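You operate a simulated robot arm through the tools that you are given. There is no shell and no other tool.

You run a simulated robot arm. Do the job below in one go: nothing can be reset, and whatever is moved stays where it is left.

## Task
Fold the empty yellow sack and put it in the teal packing drawer.
Fine: fold it with the board's flap and lay the flap back; close the drawer. Where these are worked on the way, their far stop is far enough and under half their travel is too little: teal packing drawer.

Only the result counts: the job must be done as asked and must still hold three seconds after the hand-in. Knocking over, shifting, dropping, spilling or breaking anything else fails it. Flat cloth is picked up by pressing the open fingertips on it (5 to 10 N) and closing them slowly along it; thin cloth reads only 2 to 8 mm in the jaws.

## Robot
A 7-joint arm with a fingered hand, fixed in place. Base frame: the origin is at the foot of the arm, x ahead of it, y to its left, z up. Readings come in mm, rad, newtons and seconds.
With the tool pointing down near the work surface it reaches from about 100 to 760 mm from the base axis. Its first joint turns from -1.204 to 3.002 rad. Payload 5 kg.
The tool frame sits at the grasp point between the pads (the TCP): z along the fingers, y along the line on which they close. The tips reach 32 mm beyond it. The gripper opens to 160 mm. The gripper's body begins 89 mm behind the TCP. The gripper is a hand of 3 fingers: y runs from the thumb to the fingers, the wrist lies at [0, 0, -252] in the tool frame, and closing takes about 1.5 s.
Orientation is told as [roll, pitch, yaw] about the base's x, y, z axes, in that order, counted from this pose: with the fingers straight down and closing along the base's y, the tool's x points along the base's -x, its y along +y and its z along -z.

## Interface
- The arm moves only by the tool servo_tool. Its argument "motion" is a list that holds one entry, the list of rows, each a list of 7 numbers: the opening, from 0 (shut) to 1 (fully open), then the shift along the tool's x, y, z in units of 20 mm (1.0 is 20 mm), then the turn, a rotation vector about the tool's x, y, z in units of 4 degrees (1.0 is 4 degrees). In form: [[[gripper, x, y, z, wx, wy, wz], ...]]. A call has 1 to 20 rows; each row shifts and turns the commanded pose from where the row before left it, along the tool's axes as they then stand. A call with a number of a shift or a turn outside -1 to 1 is refused whole. A row lasts 0.2 s, in which the tool goes at most 50 mm and 0.15 rad; a call with a longer step from one row to the next is refused whole, and so is a gripper value outside its range. A pose out of reach is approached as far as the arm can. The call stops where the force on the tool passes 90 N (or 10 N more than at its start, if that is more) or the arm is blocked; 0.2 s more then pass. Each finger travels about 108 mm/s and halts on what it meets, pressing with about 31 N; the grip force reading is that of the motor and also rises with nothing between the fingers. The clock runs only during rows and for 0.2 s after the last one: add rows that do not move to give the fingers time. The reply holds the time, the measured pose of the TCP, the force on the tool along the base axes, the opening and the grip force, in the units named above and with some noise, with the torque about the TCP (base axes, N m) and any sound that the robot's microphone picked up.
- Cameras (640 x 400 px; columns grow to the right, rows downward): "scene" is fixed at [51.2, 649.6, 1621.1]; the picture's right is [-0.61, -0.79, 0.00], its down [-0.30, 0.23, -0.92] and it looks along [0.73, -0.57, -0.38] (base axes); focal length 311 px, centre (320, 200). "wrist" rides on the gripper at [65, -4, -116] in the tool frame; the picture's right is [0.06, 1.00, 0.00], its down [-0.87, 0.05, -0.49] and it looks along [-0.49, 0.03, 0.87] (tool axes); focal length 261 px, centre (320, 200). There is no depth. A picture from a camera that has moved, and an enlarged one, comes with that camera's place and axes in the base frame and with its lens.
- camera(camera): a new picture of that camera. The clock stands still meanwhile.
- raise_lower(by): slides the trunk up (or, below 0, down) by that many mm; the arm rides with it, the base frame stays. It gives what a move gives, with no picture.
- set_grasp(shape): the hand has 3 fingers and takes this shape, open, in about a second: jaw (thumb against the fingers, like two jaws); tri (thumb and two fingers); tip (a fingertip pinch); poke (one finger out to press); point (the index stretched); flat (the hand flat); cup (the hand cupped); fist (a fist). The gripper value then closes the fingers along that shape, each until it touches; the sizes above hold for jaw. It gives what a move gives, with no picture.
- enlarge(camera, box): a new picture of the part [left, top, right, bottom] of that camera's present view, enlarged. The clock stands still meanwhile.
- close_job(): hands the job in; it is judged then, once.

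Nothing tells you positions but the pictures and the camera data. Unless the task says otherwise, let go and move clear before handing in.

The tools are called as name(argument=value, ...) on one line, values as JSON. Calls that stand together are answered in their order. servo_tool: Moves the arm, as the interface text tells. Its arguments: {"type":"object","properties":{"motion":{"type":"array"}},"required":["motion"]} The other tools are called the same way: raise_lower (by) slides the trunk up or down; set_grasp (shape) gives the hand a shape; camera (camera) takes a picture; enlarge (camera, box) takes an enlarged picture of a part of a camera's view; close_job () hands the job in.

At the start:

```text
time: 0.0
eef_pos: [689.1, -80.0, 1236.7]
tcp_rot: [0.001, 0.0, -0.001]
wrist_force: [-0.1, -0.4, -0.2]
moment: [0.0, -0.03, 0.0]
gripper_width: 159.9
gripper_force: 0.1
shape: jaw
trunk travel left (down, up): [-800.0, 140.0]
```

scene: 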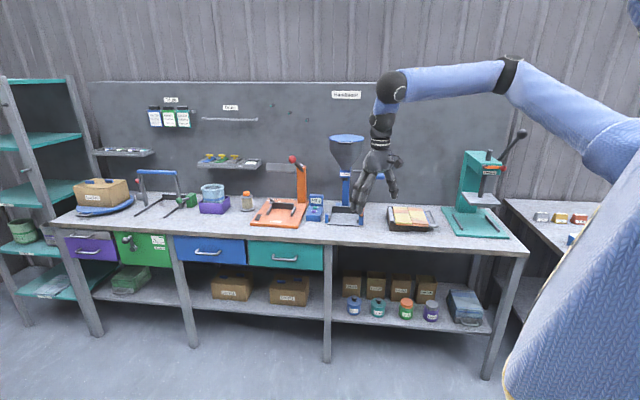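
wrist: 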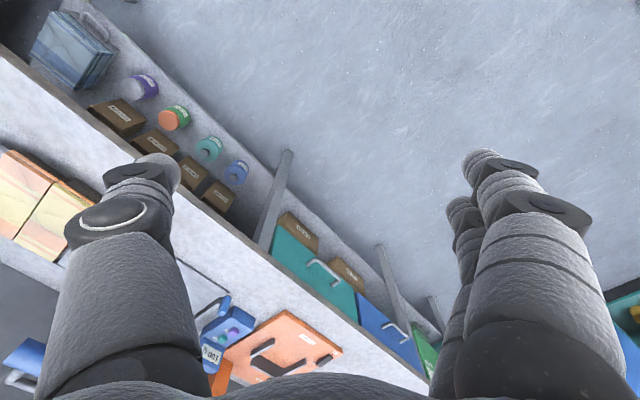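

I see a bench with drawers (purple, green, blue, teal) and various tools on it; I need to find the yellow sack and the folding board. I'll look closer first.

enlarge(camera="scene", box=[360, 180, 520, 280])

enlarge(camera="scene", box=[200, 180, 360, 280])

enlarge(camera="scene", box=[480, 180, 640, 280])

enlarge(camera="scene", box=[60, 160, 220, 260])

```text
4.00 times, centred on (440, 230) of scene
camera zoom: at [51.2, 649.6, 1621.1], right [-0.61, -0.79, 0.0], down [-0.3, 0.23, -0.92], along [0.73, -0.57, -0.38], focal length 1244 px, centre (-160, 80)
```

zoom: 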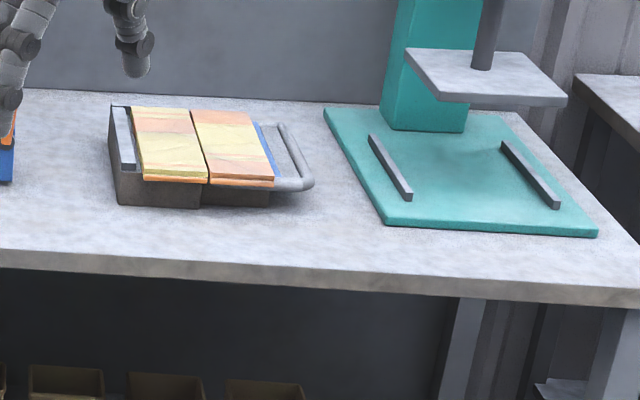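

```text
4.00 times, centred on (280, 230) of scene
camera zoom: at [51.2, 649.6, 1621.1], right [-0.61, -0.79, 0.0], down [-0.3, 0.23, -0.92], along [0.73, -0.57, -0.38], focal length 1244 px, centre (480, 80)
```

zoom: 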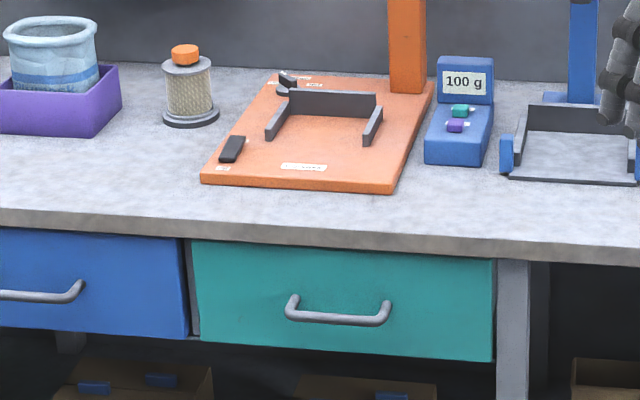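

```text
4.00 times, centred on (560, 230) of scene
camera zoom: at [51.2, 649.6, 1621.1], right [-0.61, -0.79, 0.0], down [-0.3, 0.23, -0.92], along [0.73, -0.57, -0.38], focal length 1244 px, centre (-640, 80)
```

zoom: 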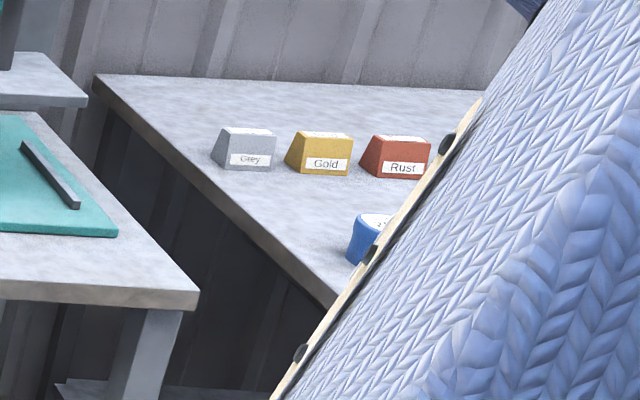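

```text
4.00 times, centred on (140, 210) of scene
camera zoom: at [51.2, 649.6, 1621.1], right [-0.61, -0.79, 0.0], down [-0.3, 0.23, -0.92], along [0.73, -0.57, -0.38], focal length 1244 px, centre (1040, 160)
```

zoom: 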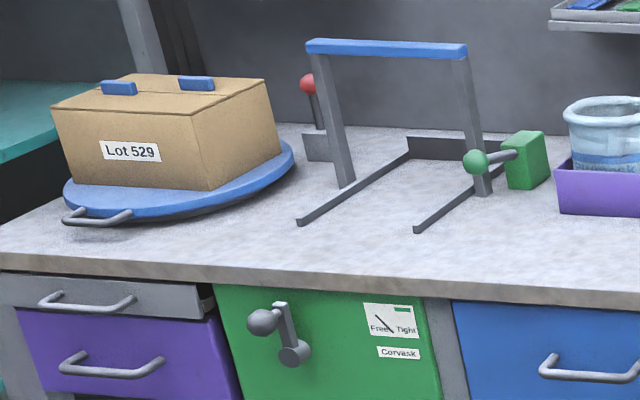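

The bench seems to run diagonally in front of the robot at z≈890, with a yellow/orange object in a grey folder at about (934, -658). That is rather far away, so I'll turn the wrist camera to see what is nearer on the other sides.

enlarge(camera="wrist", box=[0, 100, 200, 225])

servo_tool(motion=[[[1, 0, 0, 0, 0, 0, -1], [1, 0, 0, 0, 0, 0, -1], [1, 0, 0, 0, 0, 0, -1], [1, 0, 0, 0, 0, 0, -1], [1, 0, 0, 0, 0, 0, -1], [1, 0, 0, 0, 0, 0, -1], [1, 0, 0, 0, 0, 0, -1], [1, 0, 0, 0, 0, 0, -1], [1, 0, 0, 0, 0, 0, -1], [1, 0, 0, 0, 0, 0, -1], [1, 0, 0, 0, 0, 0, -1], [1, 0, 0, 0, 0, 0, -1], [1, 0, 0, 0, 0, 0, -1], [1, 0, 0, 0, 0, 0, -1], [1, 0, 0, 0, 0, 0, -1]]])

```text
3.20 times, centred on (100, 162) of wrist
camera zoom: at [623.6, -82.2, 1352.7], right [-0.06, 1.0, 0.0], down [0.87, 0.05, 0.49], along [0.49, 0.03, -0.87], focal length 834 px, centre (1024, 320)
```

zoom: 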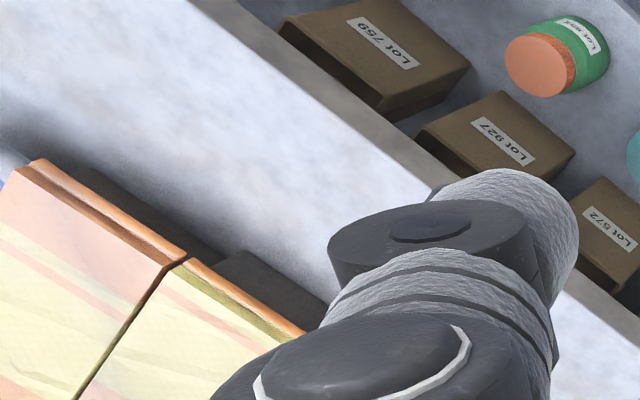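

```text
time: 3.2
eef_pos: [689.2, -79.5, 1236.4]
tcp_rot: [0.0, 0.001, 1.05]
wrist_force: [0.7, -1.0, 0.3]
moment: [0.02, 0.01, 0.0]
gripper_width: 160.0
gripper_force: 0.1
shape: jaw
trunk travel left (down, up): [-800.0, 140.0]
```

camera(camera="wrist")

camera(camera="scene")

```text
taken
camera wrist: at [660.1, -136.5, 1352.6], right [-0.9, 0.44, 0.0], down [0.39, 0.78, 0.49], along [0.22, 0.44, -0.87], focal length 261 px, centre (320, 200)
```

wrist: 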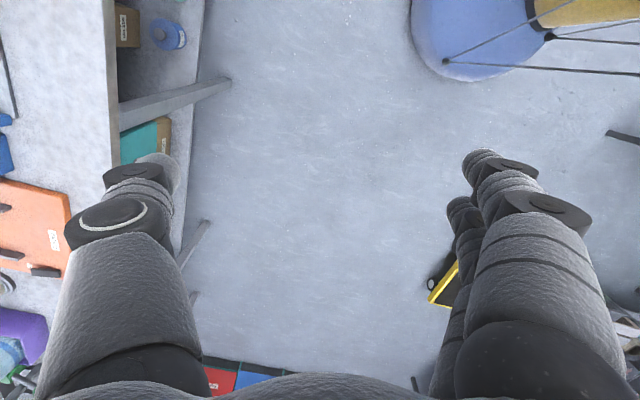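

```text
taken
```

scene: 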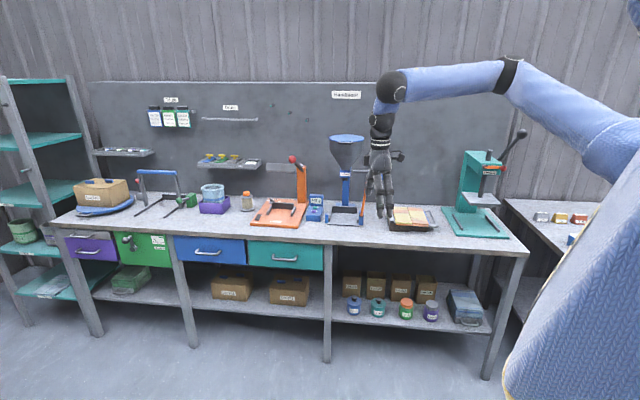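

The new view shows more things to the robot's left (a yellow object, red and blue boxes). I'll keep turning to see them.

servo_tool(motion=[[[1, 0, 0, 0, 0, 0, -1], [1, 0, 0, 0, 0, 0, -1], [1, 0, 0, 0, 0, 0, -1], [1, 0, 0, 0, 0, 0, -1], [1, 0, 0, 0, 0, 0, -1], [1, 0, 0, 0, 0, 0, -1], [1, 0, 0, 0, 0, 0, -1], [1, 0, 0, 0, 0, 0, -1], [1, 0, 0, 0, 0, 0, -1], [1, 0, 0, 0, 0, 0, -1]]])

camera(camera="wrist")

```text
time: 5.4
eef_pos: [689.7, -78.7, 1236.5]
tcp_rot: [-0.001, 0.002, 1.747]
wrist_force: [0.2, -0.6, -0.6]
moment: [-0.05, 0.0, 0.01]
gripper_width: 160.0
gripper_force: 0.1
shape: jaw
trunk travel left (down, up): [-800.0, 140.0]
```

```text
taken
camera wrist: at [704.4, -141.5, 1352.4], right [-0.97, -0.24, 0.0], down [-0.21, 0.85, 0.49], along [-0.12, 0.48, -0.87], focal length 261 px, centre (320, 200)
```

wrist: 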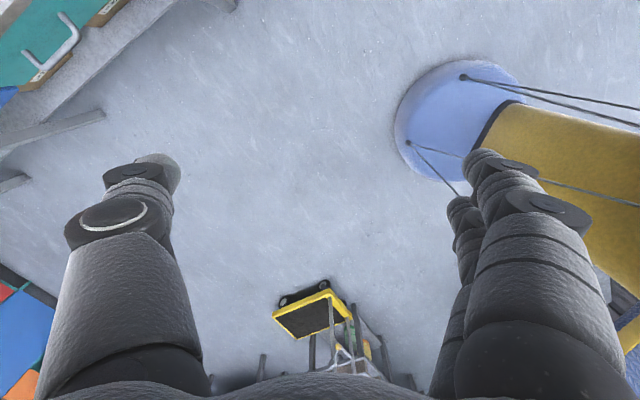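

I can see the robot's own column, and towards +y something with a yellow frame. I'll tilt the hand up to see it.

servo_tool(motion=[[[1, 0, 0, 0, 0, -1, 0], [1, 0, 0, 0, 0, -1, 0], [1, 0, 0, 0, 0, -1, 0], [1, 0, 0, 0, 0, -1, 0], [1, 0, 0, 0, 0, -1, 0], [1, 0, 0, 0, 0, -1, 0], [1, 0, 0, 0, 0, -1, 0], [1, 0, 0, 0, 0, -1, 0], [1, 0, 0, 0, 0, -1, 0], [1, 0, 0, 0, 0, -1, 0]]])

camera(camera="wrist")

```text
time: 7.6
eef_pos: [688.5, -80.8, 1236.6]
tcp_rot: [0.0, -0.7, 1.746]
wrist_force: [-0.2, -0.1, -0.2]
moment: [-0.02, -0.03, 0.0]
gripper_width: 159.8
gripper_force: 0.0
shape: jaw
trunk travel left (down, up): [-800.0, 140.0]
```

```text
taken
camera wrist: at [714.3, -200.5, 1283.3], right [-0.97, -0.22, -0.04], down [-0.11, 0.33, 0.94], along [-0.19, 0.92, -0.35], focal length 261 px, centre (320, 200)
```

wrist: 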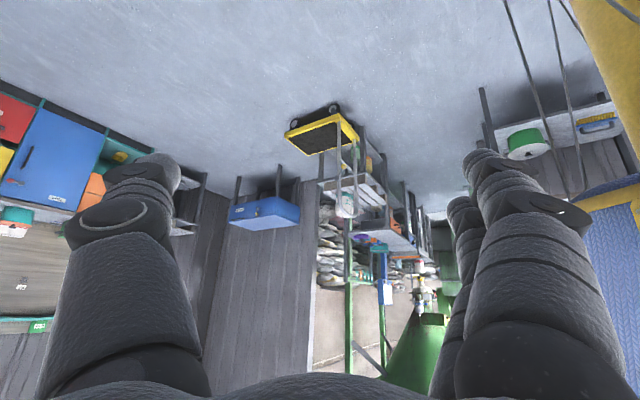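

The wrist picture is upside down and shows a workshop room around the robot. I'll enlarge the parts that may hold a folding board and a teal drawer.

enlarge(camera="wrist", box=[460, 80, 640, 220])

enlarge(camera="wrist", box=[220, 80, 460, 250])

enlarge(camera="wrist", box=[0, 80, 180, 220])

```text
2.86 times, centred on (550, 150) of wrist
camera zoom: at [714.3, -200.5, 1283.3], right [-0.97, -0.22, -0.04], down [-0.11, 0.33, 0.94], along [-0.19, 0.92, -0.35], focal length 745 px, centre (-337, 343)
```

zoom: 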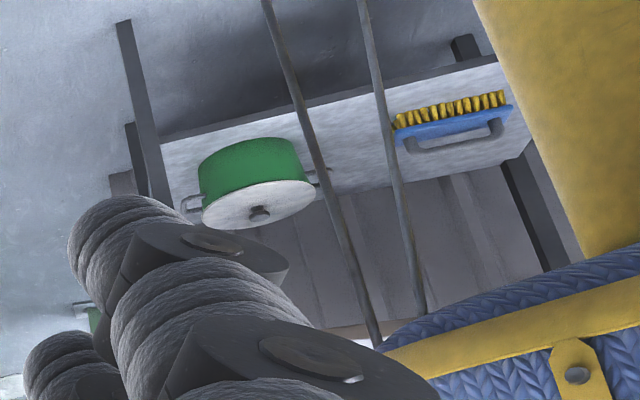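

```text
2.35 times, centred on (340, 165) of wrist
camera zoom: at [714.3, -200.5, 1283.3], right [-0.97, -0.22, -0.04], down [-0.11, 0.33, 0.94], along [-0.19, 0.92, -0.35], focal length 613 px, centre (273, 282)
```

zoom: 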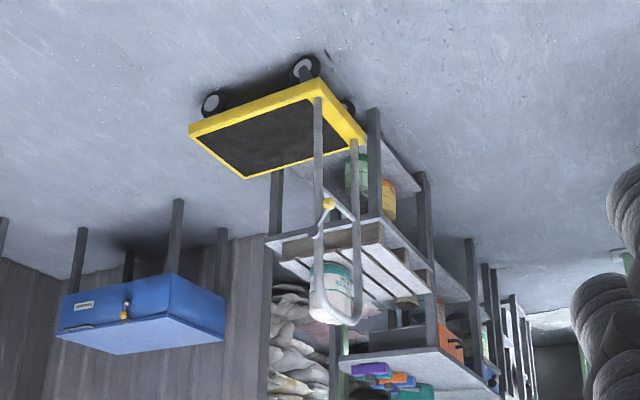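

```text
2.86 times, centred on (90, 150) of wrist
camera zoom: at [714.3, -200.5, 1283.3], right [-0.97, -0.22, -0.04], down [-0.11, 0.33, 0.94], along [-0.19, 0.92, -0.35], focal length 745 px, centre (977, 343)
```

zoom: 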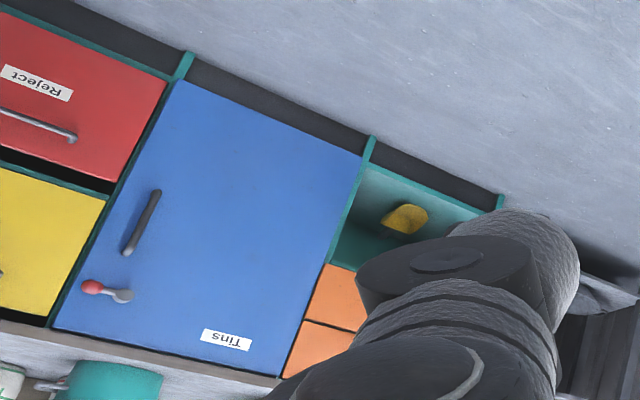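

Nothing reachable shows up on this side. I'll undo the tilt and turn to look towards the right-hand side (-y).

servo_tool(motion=[[[1, 0, 0, 0, 0, 1, 0], [1, 0, 0, 0, 0, 1, 0], [1, 0, 0, 0, 0, 1, 0], [1, 0, 0, 0, 0, 1, 0], [1, 0, 0, 0, 0, 1, 0], [1, 0, 0, 0, 0, 1, 0], [1, 0, 0, 0, 0, 1, 0], [1, 0, 0, 0, 0, 1, 0], [1, 0, 0, 0, 0, 1, 0], [1, 0, 0, 0, 0, 1, 0]]])

servo_tool(motion=[[[1, 0, 0, 0, 0, 0, 1], [1, 0, 0, 0, 0, 0, 1], [1, 0, 0, 0, 0, 0, 1], [1, 0, 0, 0, 0, 0, 1], [1, 0, 0, 0, 0, 0, 1], [1, 0, 0, 0, 0, 0, 1], [1, 0, 0, 0, 0, 0, 1], [1, 0, 0, 0, 0, 0, 1], [1, 0, 0, 0, 0, 0, 1], [1, 0, 0, 0, 0, 0, 1], [1, 0, 0, 0, 0, 0, 1], [1, 0, 0, 0, 0, 0, 1], [1, 0, 0, 0, 0, 0, 1], [1, 0, 0, 0, 0, 0, 1], [1, 0, 0, 0, 0, 0, 1], [1, 0, 0, 0, 0, 0, 1], [1, 0, 0, 0, 0, 0, 1], [1, 0, 0, 0, 0, 0, 1], [1, 0, 0, 0, 0, 0, 1], [1, 0, 0, 0, 0, 0, 1]]])

servo_tool(motion=[[[1, 0, 0, 0, 0, 0, 1], [1, 0, 0, 0, 0, 0, 1], [1, 0, 0, 0, 0, 0, 1], [1, 0, 0, 0, 0, 0, 1], [1, 0, 0, 0, 0, 0, 1], [1, 0, 0, 0, 0, 0, 1], [1, 0, 0, 0, 0, 0, 1], [1, 0, 0, 0, 0, 0, 1], [1, 0, 0, 0, 0, 0, 1], [1, 0, 0, 0, 0, 0, 1], [1, 0, 0, 0, 0, 0, 1], [1, 0, 0, 0, 0, 0, 1], [1, 0, 0, 0, 0, 0, 1], [1, 0, 0, 0, 0, 0, 1], [1, 0, 0, 0, 0, 0, 1], [1, 0, 0, 0, 0, 0, 1], [1, 0, 0, 0, 0, 0, 1], [1, 0, 0, 0, 0, 0, 1], [1, 0, 0, 0, 0, 0, 1], [1, 0, 0, 0, 0, 0, 1]]])

camera(camera="wrist")

```text
time: 9.8
eef_pos: [688.5, -79.2, 1237.0]
tcp_rot: [-0.001, 0.001, 1.743]
wrist_force: [0.4, -0.2, -0.2]
moment: [-0.03, 0.0, -0.04]
gripper_width: 160.0
gripper_force: 0.0
shape: jaw
trunk travel left (down, up): [-800.0, 140.0]
```

```text
time: 14.0
eef_pos: [689.7, -79.1, 1236.4]
tcp_rot: [-0.001, 0.0, 0.35]
wrist_force: [0.0, -0.6, 0.2]
moment: [0.0, 0.02, -0.01]
gripper_width: 159.9
gripper_force: 0.1
shape: jaw
trunk travel left (down, up): [-800.0, 140.0]
```

```text
time: 18.2
eef_pos: [689.3, -79.8, 1236.0]
tcp_rot: [0.0, 0.0, -1.048]
wrist_force: [0.0, 0.7, -1.4]
moment: [0.0, 0.02, 0.0]
gripper_width: 159.9
gripper_force: 0.0
shape: jaw
trunk travel left (down, up): [-800.0, 140.0]
```

```text
taken
camera wrist: at [652.6, -23.7, 1352.7], right [0.83, 0.55, 0.0], down [0.48, -0.73, 0.49], along [0.27, -0.41, -0.87], focal length 261 px, centre (320, 200)
```

wrist: 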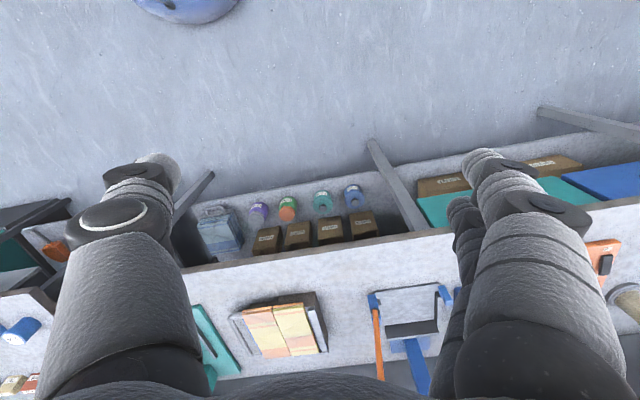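

enlarge(camera="wrist", box=[190, 260, 390, 385])

enlarge(camera="wrist", box=[360, 240, 500, 385])

```text
3.20 times, centred on (290, 322) of wrist
camera zoom: at [652.6, -23.7, 1352.7], right [0.83, 0.55, 0.0], down [0.48, -0.73, 0.49], along [0.27, -0.41, -0.87], focal length 834 px, centre (416, -192)
```

zoom: 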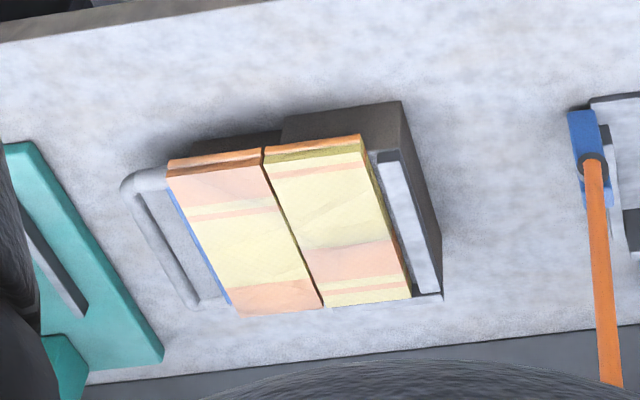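

```text
2.76 times, centred on (430, 312) of wrist
camera zoom: at [652.6, -23.7, 1352.7], right [0.83, 0.55, 0.0], down [0.48, -0.73, 0.49], along [0.27, -0.41, -0.87], focal length 719 px, centre (17, -110)
```

zoom: 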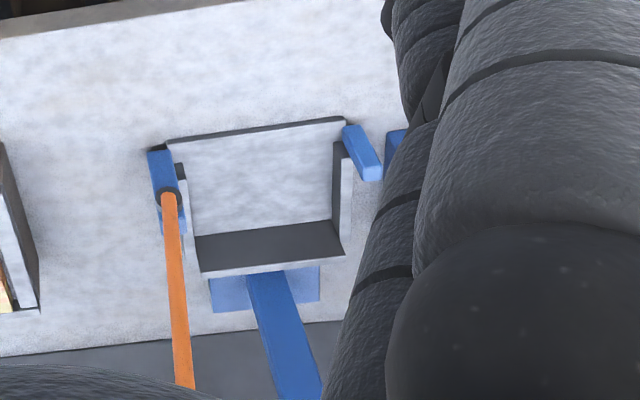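

The folding board is on the bench with the striped yellow sack over its two plates, and the gap between the plates runs from about (849,-538) to (992,-690) at z≈930. I'll square the hand to the bench and move towards the board at a safe height to see how far the arm really reaches.

servo_tool(motion=[[[1, 0, 0, 0, 0, 0, -1], [1, 0, 0, 0, 0, 0, -1], [1, 0, 0, 0, 0, 0, -1], [1, 0, 0, 0, 0, 0, -0.76], [1, -1, -0.5, 0, 0, 0, 0], [1, -1, -0.5, 0, 0, 0, 0], [1, -1, -0.5, 0, 0, 0, 0], [1, -1, -0.5, 0, 0, 0, 0], [1, -1, -0.5, 0, 0, 0, 0], [1, -1, -0.5, 0, 0, 0, 0], [1, -1, -0.5, 0, 0, 0, 0], [1, -1, -0.5, 0, 0, 0, 0]]])

camera(camera="scene")

```text
time: 20.8
eef_pos: [745.2, -249.7, 1236.0]
tcp_rot: [0.001, 0.001, -0.784]
wrist_force: [0.0, -0.3, 0.5]
moment: [0.05, 0.01, -0.03]
gripper_width: 159.8
gripper_force: 0.0
shape: jaw
trunk travel left (down, up): [-800.0, 140.0]
```

```text
taken
```

scene: 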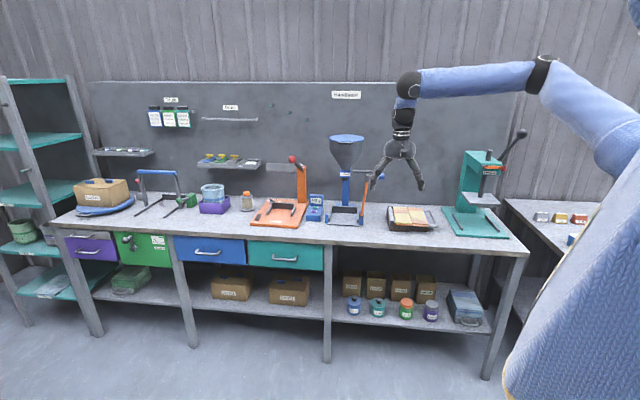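

The arm followed fully to r≈786. I'll continue towards the board.

servo_tool(motion=[[[1, -1, -0.4, 0, 0, 0, 0], [1, -1, -0.4, 0, 0, 0, 0], [1, -1, -0.4, 0, 0, 0, 0], [1, -1, -0.4, 0, 0, 0, 0], [1, -1, -0.4, 0, 0, 0, 0], [1, -1, -0.4, 0, 0, 0, 0], [1, 0, 0, 0, 0, 0, 0]]])

camera(camera="wrist")

```text
time: 22.4
eef_pos: [796.3, -367.4, 1236.9]
tcp_rot: [-0.001, -0.001, -0.783]
wrist_force: [-0.2, 0.1, -0.5]
moment: [0.01, 0.0, -0.01]
gripper_width: 159.7
gripper_force: 0.1
shape: jaw
trunk travel left (down, up): [-800.0, 140.0]
```

```text
taken
camera wrist: at [747.6, -323.5, 1353.5], right [0.66, 0.75, 0.0], down [0.65, -0.58, 0.49], along [0.37, -0.33, -0.87], focal length 261 px, centre (320, 200)
```

wrist: 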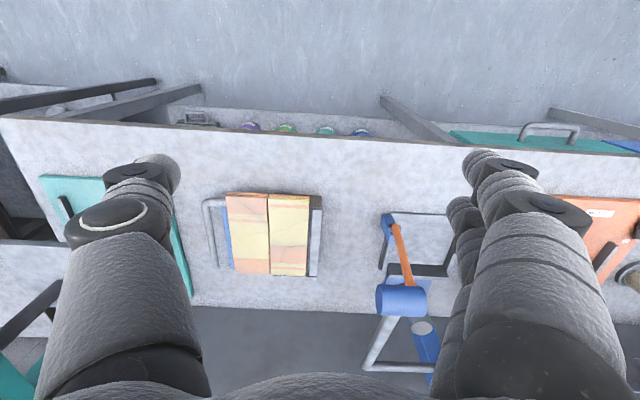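

Reach is good even at 877 mm. I'll lower the trunk by 200 mm (still well above the board) and look at the board again.

raise_lower(by=-180)

camera(camera="wrist")

camera(camera="scene")

```text
time: 24.4
eef_pos: [798.1, -369.2, 1056.6]
tcp_rot: [0.001, 0.0, -0.785]
wrist_force: [0.3, -0.4, -0.8]
moment: [0.01, 0.02, 0.01]
gripper_width: 160.0
gripper_force: 0.0
shape: jaw
trunk travel left (down, up): [-620.0, 320.0]
```

```text
taken
camera wrist: at [747.4, -323.7, 1173.4], right [0.66, 0.75, 0.0], down [0.65, -0.58, 0.49], along [0.37, -0.32, -0.87], focal length 261 px, centre (320, 200)
```

wrist: 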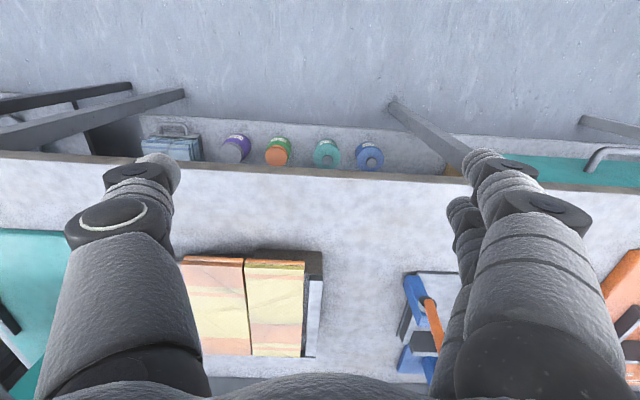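

```text
taken
```

scene: 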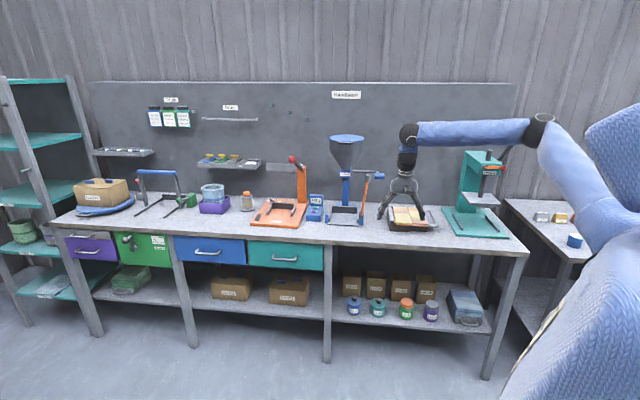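

enlarge(camera="wrist", box=[150, 230, 350, 355])

enlarge(camera="scene", box=[370, 190, 450, 240])

enlarge(camera="scene", box=[220, 190, 380, 290])

```text
3.20 times, centred on (250, 292) of wrist
camera zoom: at [747.4, -323.7, 1173.4], right [0.66, 0.75, 0.0], down [0.65, -0.58, 0.49], along [0.37, -0.32, -0.87], focal length 834 px, centre (544, -96)
```

zoom: 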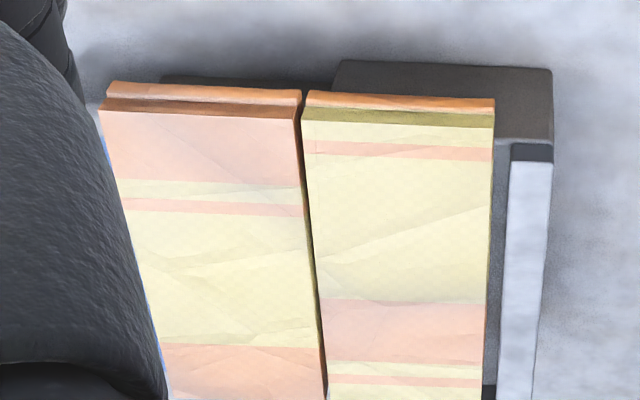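

```text
8.00 times, centred on (410, 215) of scene
camera zoom: at [51.2, 649.6, 1621.1], right [-0.61, -0.79, 0.0], down [-0.3, 0.23, -0.92], along [0.73, -0.57, -0.38], focal length 2488 px, centre (-400, 80)
```

zoom: 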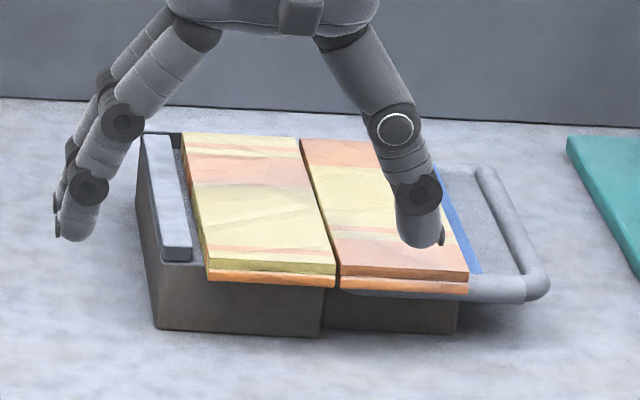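

```text
4.00 times, centred on (300, 240) of scene
camera zoom: at [51.2, 649.6, 1621.1], right [-0.61, -0.79, 0.0], down [-0.3, 0.23, -0.92], along [0.73, -0.57, -0.38], focal length 1244 px, centre (400, 40)
```

zoom: 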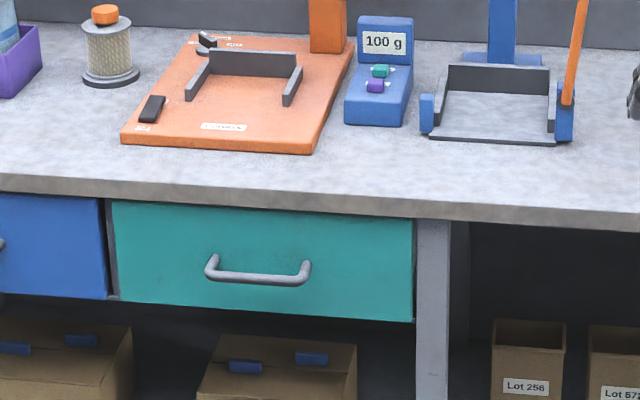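

The board's handle is a grey U-bar on the right of the flap, about 118 mm from the hinge gap. I'll move the hand over that handle, still well above it, to see it closely.

servo_tool(motion=[[[1, -0.5, -1, 0, 0, 0, 0], [1, -0.5, -1, 0, 0, 0, 0], [1, -0.5, -1, 0, 0, 0, 0], [1, -0.5, -1, 0, 0, 0, 0], [1, -0.5, -1, 0, 0, 0, 0], [1, -0.5, -1, 0, 0, 0, 0], [1, -0.5, -1, 0, 0, 0, 0], [1, -0.5, -1, 0, 0, 0, 0], [1, 0, 0, 0, 0, 0, 0]]])

camera(camera="wrist")

camera(camera="scene")

```text
time: 26.4
eef_pos: [741.4, -538.5, 1058.1]
tcp_rot: [-0.001, 0.001, -0.782]
wrist_force: [0.2, 0.7, 0.1]
moment: [-0.03, 0.01, -0.01]
gripper_width: 159.9
gripper_force: 0.0
shape: jaw
trunk travel left (down, up): [-620.0, 320.0]
```

```text
taken
camera wrist: at [691.5, -493.6, 1173.0], right [0.66, 0.75, 0.0], down [0.65, -0.57, 0.49], along [0.37, -0.32, -0.87], focal length 261 px, centre (320, 200)
```

wrist: 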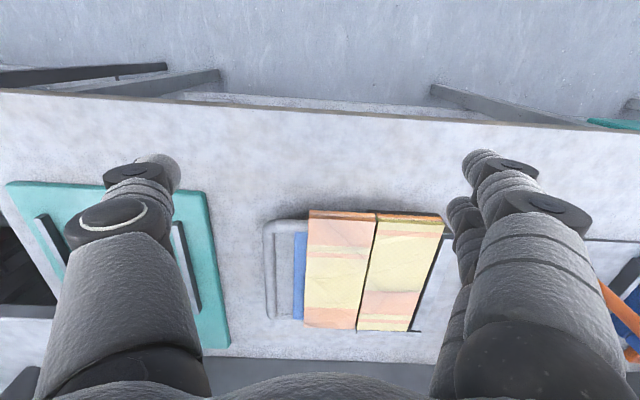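

```text
taken
```

scene: 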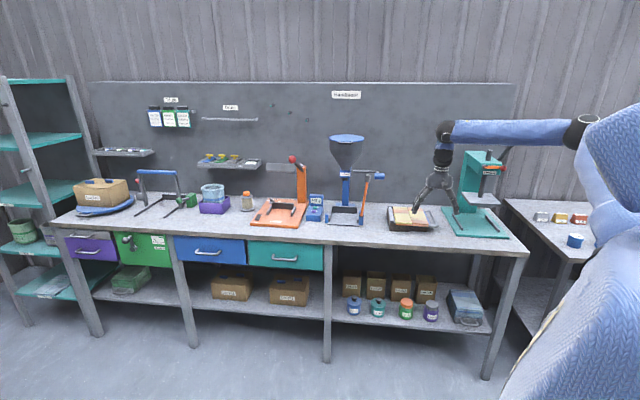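

enlarge(camera="wrist", box=[240, 190, 460, 345])

enlarge(camera="scene", box=[380, 170, 476, 240])

```text
2.58 times, centred on (350, 268) of wrist
camera zoom: at [691.5, -493.6, 1173.0], right [0.66, 0.75, 0.0], down [0.65, -0.57, 0.49], along [0.37, -0.32, -0.87], focal length 673 px, centre (243, 26)
```

zoom: 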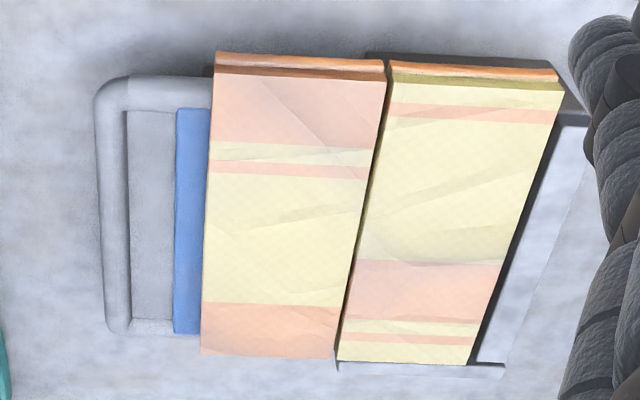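

```text
5.71 times, centred on (428, 205) of scene
camera zoom: at [51.2, 649.6, 1621.1], right [-0.61, -0.79, 0.0], down [-0.3, 0.23, -0.92], along [0.73, -0.57, -0.38], focal length 1777 px, centre (-297, 171)
```

zoom: 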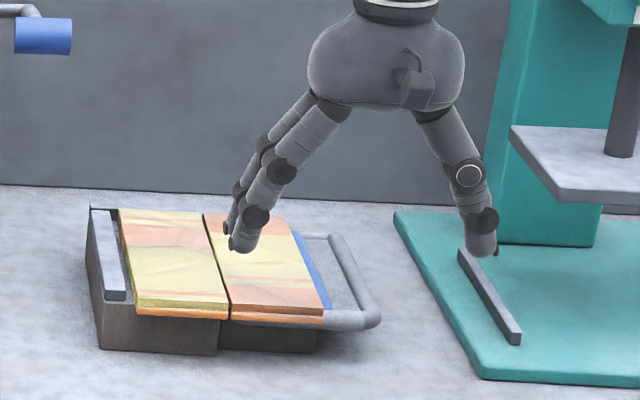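

The rod of the U-handle runs along the bench depth at s≈90 (along-bench), n≈1024–1184, z≈915, with about 23 mm between it and the flap. I'll go over the rod's middle at this height with the fingers closed somewhat, and check reach.

servo_tool(motion=[[[0.5, -1, -0.3, 0, 0, 0, 0], [0.3, -1, -0.3, 0, 0, 0, 0], [0.2, -1, -0.3, 0, 0, 0, 0], [0.2, -1, -0.3, 0, 0, 0, 0], [0.2, -1, -0.3, 0, 0, 0, 0], [0.2, -1, -0.3, 0, 0, 0, 0], [0.2, -1, -0.3, 0, 0, 0, 0], [0.2, -1, -0.3, 0, 0, 0, 0], [0.2, -0.75, -0.25, 0, 0, 0, 0], [0.2, 0, 0, 0, 0, 0, 0]]])

camera(camera="wrist")

camera(camera="scene")

```text
time: 28.6
eef_pos: [826.4, -699.6, 1056.9]
tcp_rot: [0.001, -0.001, -0.783]
wrist_force: [0.2, 0.5, 0.6]
moment: [0.0, 0.0, -0.01]
gripper_width: 32.2
gripper_force: 0.1
shape: jaw
trunk travel left (down, up): [-620.0, 320.0]
```

```text
taken
camera wrist: at [777.4, -655.5, 1172.7], right [0.66, 0.75, 0.0], down [0.65, -0.58, 0.49], along [0.37, -0.32, -0.87], focal length 261 px, centre (320, 200)
```

wrist: 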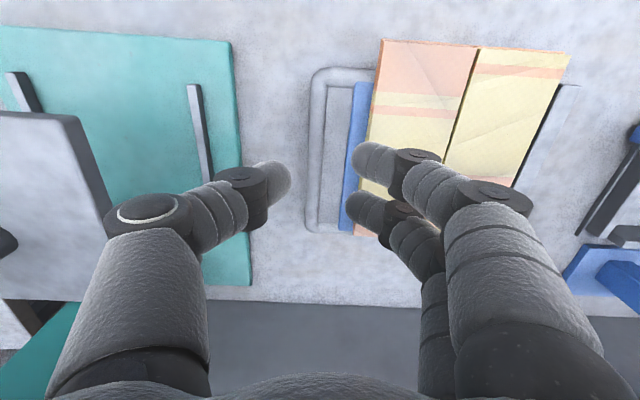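

```text
taken
```

scene: 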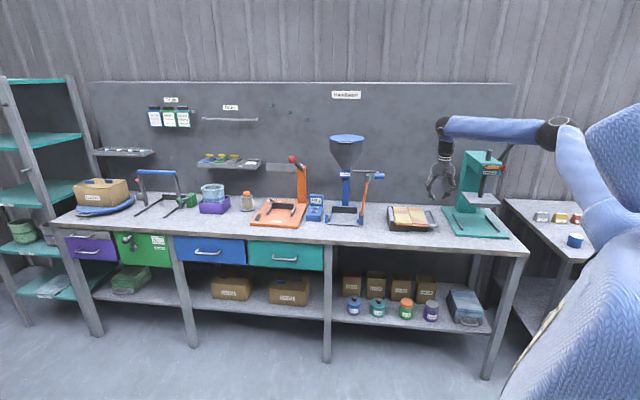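

The arm reaches over the rod, and the rod sits almost exactly between the fingers. I'll zoom to measure alignment before descending.

enlarge(camera="wrist", box=[240, 50, 400, 150])

enlarge(camera="wrist", box=[240, 140, 400, 240])

enlarge(camera="scene", box=[390, 170, 470, 220])

```text
4.00 times, centred on (320, 100) of wrist
camera zoom: at [777.4, -655.5, 1172.7], right [0.66, 0.75, 0.0], down [0.65, -0.58, 0.49], along [0.37, -0.32, -0.87], focal length 1043 px, centre (320, 600)
```

zoom: 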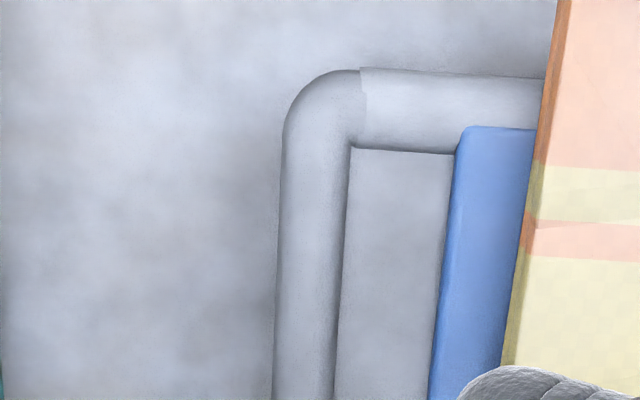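

```text
4.00 times, centred on (320, 190) of wrist
camera zoom: at [777.4, -655.5, 1172.7], right [0.66, 0.75, 0.0], down [0.65, -0.58, 0.49], along [0.37, -0.32, -0.87], focal length 1043 px, centre (320, 240)
```

zoom: 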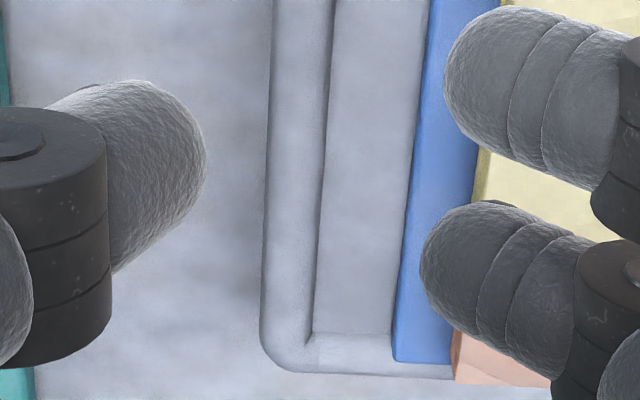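

```text
8.00 times, centred on (430, 195) of scene
camera zoom: at [51.2, 649.6, 1621.1], right [-0.61, -0.79, 0.0], down [-0.3, 0.23, -0.92], along [0.73, -0.57, -0.38], focal length 2488 px, centre (-560, 240)
```

zoom: 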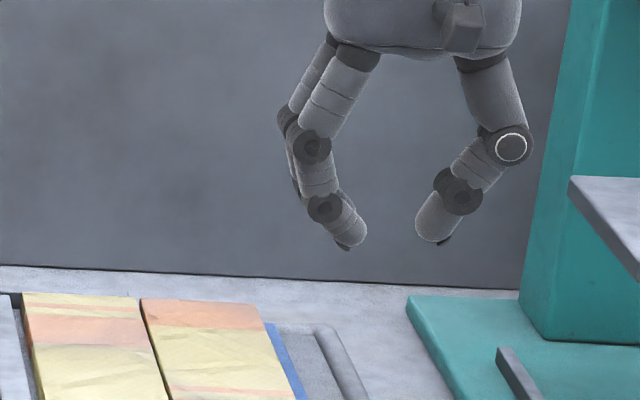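

Rod center is about 3 mm off to the thumb side. I'll shift, narrow the opening to about 26 mm, descend to just above the rod and check.

servo_tool(motion=[[[0.16, 0, -0.15, 1, 0, 0, 0], [0.16, 0, 0, 1, 0, 0, 0], [0.16, 0, 0, 1, 0, 0, 0], [0.16, 0, 0, 1, 0, 0, 0], [0.16, 0, 0, 0.75, 0, 0, 0], [0.16, 0, 0, 0, 0, 0, 0]]])

camera(camera="wrist")

enlarge(camera="wrist", box=[240, 120, 400, 220])

enlarge(camera="scene", box=[390, 180, 470, 230])

```text
time: 30.0
eef_pos: [824.2, -702.8, 961.6]
tcp_rot: [0.001, 0.0, -0.784]
wrist_force: [-0.2, -0.2, -0.4]
moment: [-0.02, -0.01, 0.0]
gripper_width: 26.0
gripper_force: 0.2
shape: jaw
trunk travel left (down, up): [-620.0, 320.0]
```

```text
taken
camera wrist: at [775.2, -657.6, 1078.5], right [0.66, 0.75, 0.0], down [0.65, -0.58, 0.49], along [0.37, -0.33, -0.87], focal length 261 px, centre (320, 200)
```

wrist: 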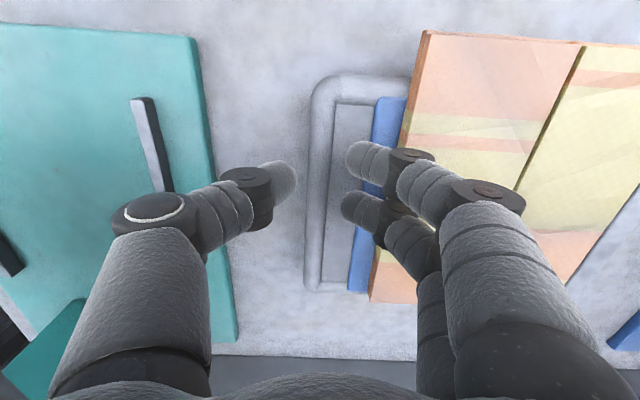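

```text
4.00 times, centred on (320, 170) of wrist
camera zoom: at [775.2, -657.6, 1078.5], right [0.66, 0.75, 0.0], down [0.65, -0.58, 0.49], along [0.37, -0.33, -0.87], focal length 1043 px, centre (320, 320)
```

zoom: 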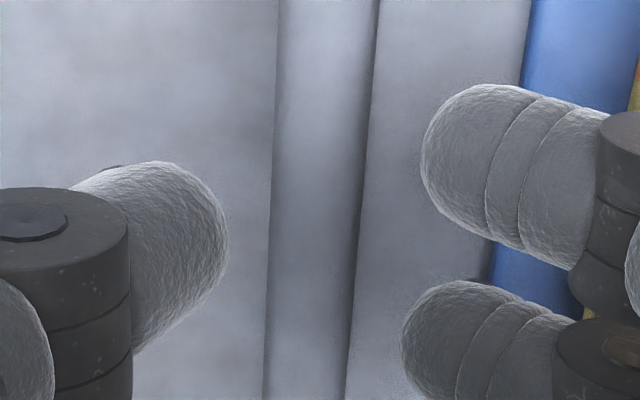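

```text
8.00 times, centred on (430, 205) of scene
camera zoom: at [51.2, 649.6, 1621.1], right [-0.61, -0.79, 0.0], down [-0.3, 0.23, -0.92], along [0.73, -0.57, -0.38], focal length 2488 px, centre (-560, 160)
```

zoom: 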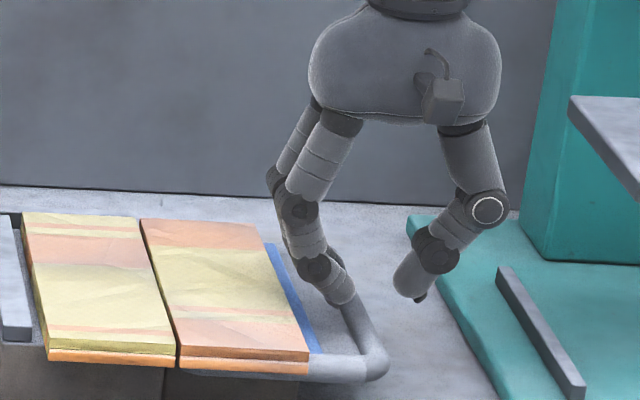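

Alignment is good within 1–2 mm. I'll narrow slightly and descend in small steps to bring the tips around the rod, watching the force.

servo_tool(motion=[[[0.14, 0, -0.05, 0, 0, 0, 0], [0.14, 0, 0, 0.3, 0, 0, 0], [0.14, 0, 0, 0.3, 0, 0, 0], [0.14, 0, 0, 0.3, 0, 0, 0], [0.14, 0, 0, 0, 0, 0, 0]]])

enlarge(camera="wrist", box=[240, 120, 400, 220])

enlarge(camera="scene", box=[390, 180, 470, 230])

```text
time: 31.2
eef_pos: [823.3, -702.4, 945.6]
tcp_rot: [0.002, -0.001, -0.783]
wrist_force: [0.1, -0.6, 0.5]
moment: [0.01, -0.02, -0.05]
gripper_width: 23.0
gripper_force: 0.1
shape: jaw
trunk travel left (down, up): [-620.0, 320.0]
```

```text
4.00 times, centred on (320, 170) of wrist
camera zoom: at [774.4, -657.2, 1060.0], right [0.66, 0.75, 0.0], down [0.65, -0.58, 0.49], along [0.37, -0.32, -0.87], focal length 1043 px, centre (320, 320)
```

zoom: 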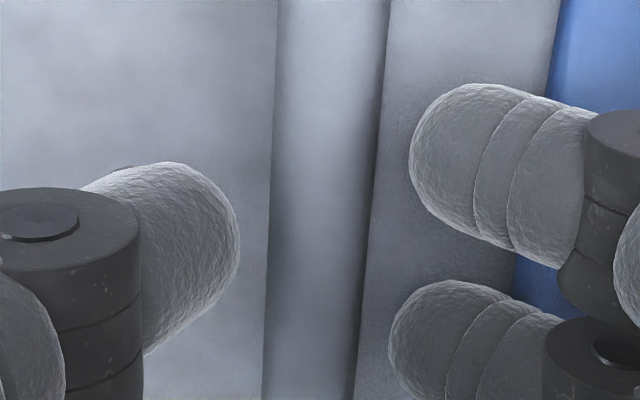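

```text
8.00 times, centred on (430, 205) of scene
camera zoom: at [51.2, 649.6, 1621.1], right [-0.61, -0.79, 0.0], down [-0.3, 0.23, -0.92], along [0.73, -0.57, -0.38], focal length 2488 px, centre (-560, 160)
```

zoom: 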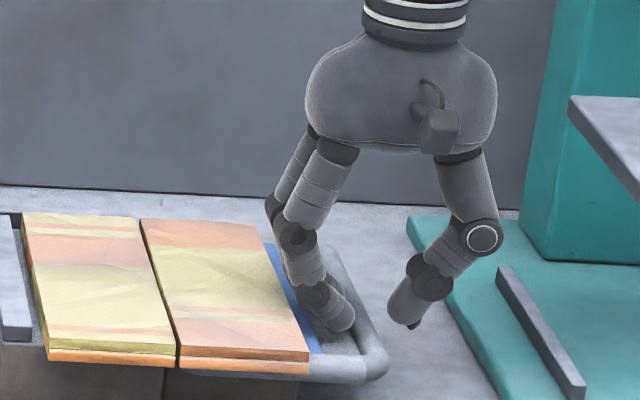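

No contact yet and the rod is centred. I'll descend another 12 mm in small steps.

servo_tool(motion=[[[0.14, 0, 0, 0.2, 0, 0, 0], [0.14, 0, 0, 0.2, 0, 0, 0], [0.14, 0, 0, 0.2, 0, 0, 0], [0.14, 0, 0, 0, 0, 0, 0]]])

enlarge(camera="wrist", box=[240, 120, 400, 220])

enlarge(camera="scene", box=[390, 180, 470, 230])

```text
time: 32.2
eef_pos: [822.3, -702.0, 931.7]
tcp_rot: [-0.002, 0.0, -0.784]
wrist_force: [-0.6, -0.4, 2.5]
moment: [0.03, -0.01, 0.0]
gripper_width: 22.5
gripper_force: 0.1
shape: jaw
trunk travel left (down, up): [-620.0, 320.0]
```

```text
4.00 times, centred on (320, 170) of wrist
camera zoom: at [774.2, -657.7, 1048.1], right [0.66, 0.75, 0.0], down [0.65, -0.58, 0.49], along [0.37, -0.32, -0.87], focal length 1043 px, centre (320, 320)
```

zoom: 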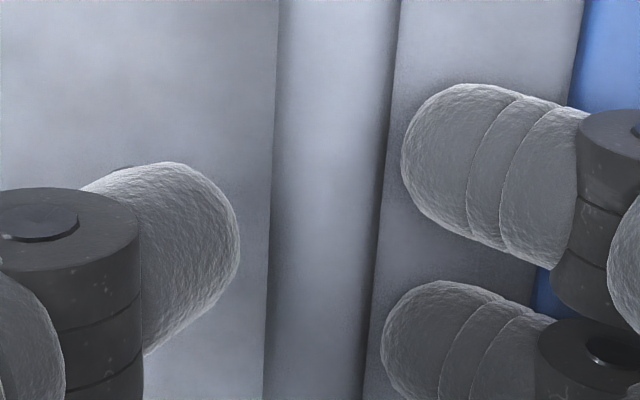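

```text
8.00 times, centred on (430, 205) of scene
camera zoom: at [51.2, 649.6, 1621.1], right [-0.61, -0.79, 0.0], down [-0.3, 0.23, -0.92], along [0.73, -0.57, -0.38], focal length 2488 px, centre (-560, 160)
```

zoom: 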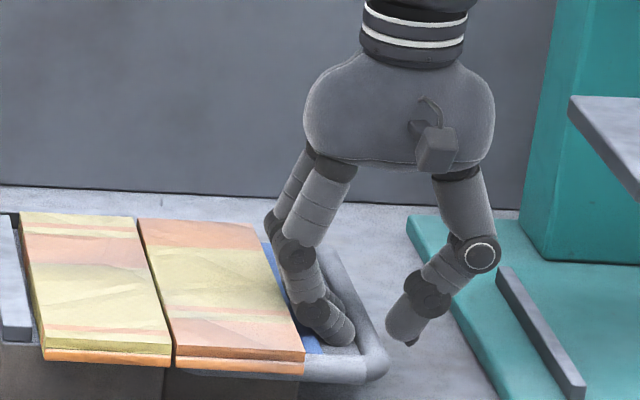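

There is a light 2.5 N contact; the tips are now below the rod's equator. I'll close the fingers slowly on the rod.

servo_tool(motion=[[[0.12, 0, 0, 0, 0, 0, 0], [0.1, 0, 0, 0, 0, 0, 0], [0.08, 0, 0, 0, 0, 0, 0], [0.06, 0, 0, 0, 0, 0, 0], [0.04, 0, 0, 0, 0, 0, 0], [0.02, 0, 0, 0, 0, 0, 0], [0.0, 0, 0, 0, 0, 0, 0], [0.0, 0, 0, 0, 0, 0, 0]]])

enlarge(camera="scene", box=[390, 180, 470, 230])

enlarge(camera="wrist", box=[240, 120, 400, 220])

```text
time: 34.0
eef_pos: [823.7, -701.3, 931.5]
tcp_rot: [-0.001, 0.0, -0.785]
wrist_force: [1.9, 1.1, 1.1]
moment: [0.04, -0.06, 0.0]
gripper_width: 2.2
gripper_force: 31.0
shape: jaw
trunk travel left (down, up): [-620.0, 320.0]
```

```text
8.00 times, centred on (430, 205) of scene
camera zoom: at [51.2, 649.6, 1621.1], right [-0.61, -0.79, 0.0], down [-0.3, 0.23, -0.92], along [0.73, -0.57, -0.38], focal length 2488 px, centre (-560, 160)
```

zoom: 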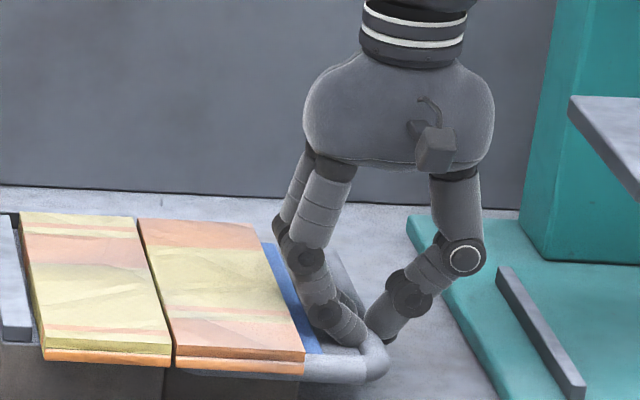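

```text
4.00 times, centred on (320, 170) of wrist
camera zoom: at [774.4, -657.5, 1048.2], right [0.66, 0.75, 0.0], down [0.65, -0.58, 0.49], along [0.37, -0.32, -0.87], focal length 1043 px, centre (320, 320)
```

zoom: 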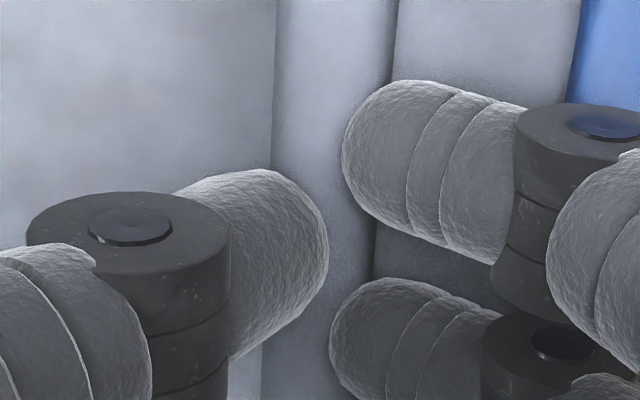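

The fingers closed to 2 mm above the rod, so the rod is lower than I thought (about z≈900). I'll check the press next to the hand for clearance before tilting the hand a little for a better grip.

enlarge(camera="scene", box=[400, 110, 544, 200])

servo_tool(motion=[[[0.0, 0, 0, -0.6, 0, 0, 0], [0.05, 0, 0, -0.6, 0, 0, 0], [0.1, 0, 0, -0.3, 0, 0, 0], [0.14, 0, 0, 0, 0, 0, 0]]])

camera(camera="wrist")

enlarge(camera="scene", box=[390, 180, 470, 230])

```text
4.44 times, centred on (472, 155) of scene
camera zoom: at [51.2, 649.6, 1621.1], right [-0.61, -0.79, 0.0], down [-0.3, 0.23, -0.92], along [0.73, -0.57, -0.38], focal length 1382 px, centre (-356, 400)
```

zoom: 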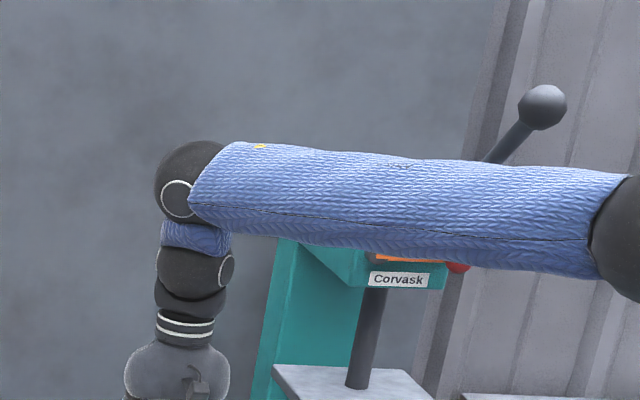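

```text
time: 35.0
eef_pos: [824.5, -702.0, 962.8]
tcp_rot: [0.0, 0.002, -0.784]
wrist_force: [-0.5, -1.0, 0.6]
moment: [-0.06, -0.01, 0.03]
gripper_width: 21.9
gripper_force: 0.0
shape: jaw
trunk travel left (down, up): [-620.0, 320.0]
```

```text
taken
camera wrist: at [775.0, -657.8, 1078.1], right [0.66, 0.75, 0.0], down [0.65, -0.58, 0.49], along [0.37, -0.32, -0.87], focal length 261 px, centre (320, 200)
```

wrist: 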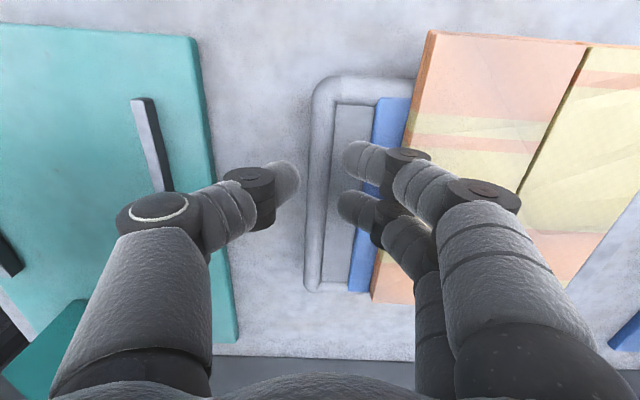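

```text
8.00 times, centred on (430, 205) of scene
camera zoom: at [51.2, 649.6, 1621.1], right [-0.61, -0.79, 0.0], down [-0.3, 0.23, -0.92], along [0.73, -0.57, -0.38], focal length 2488 px, centre (-560, 160)
```

zoom: 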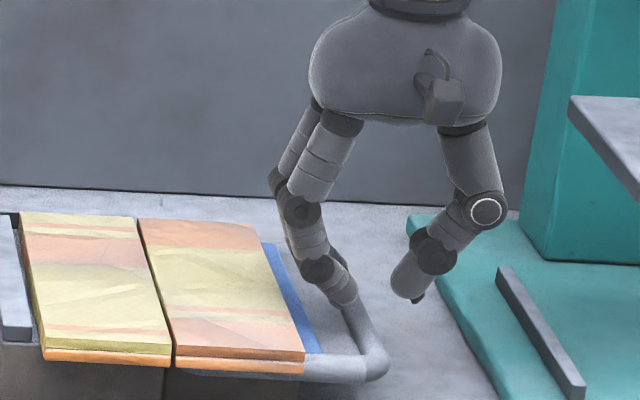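

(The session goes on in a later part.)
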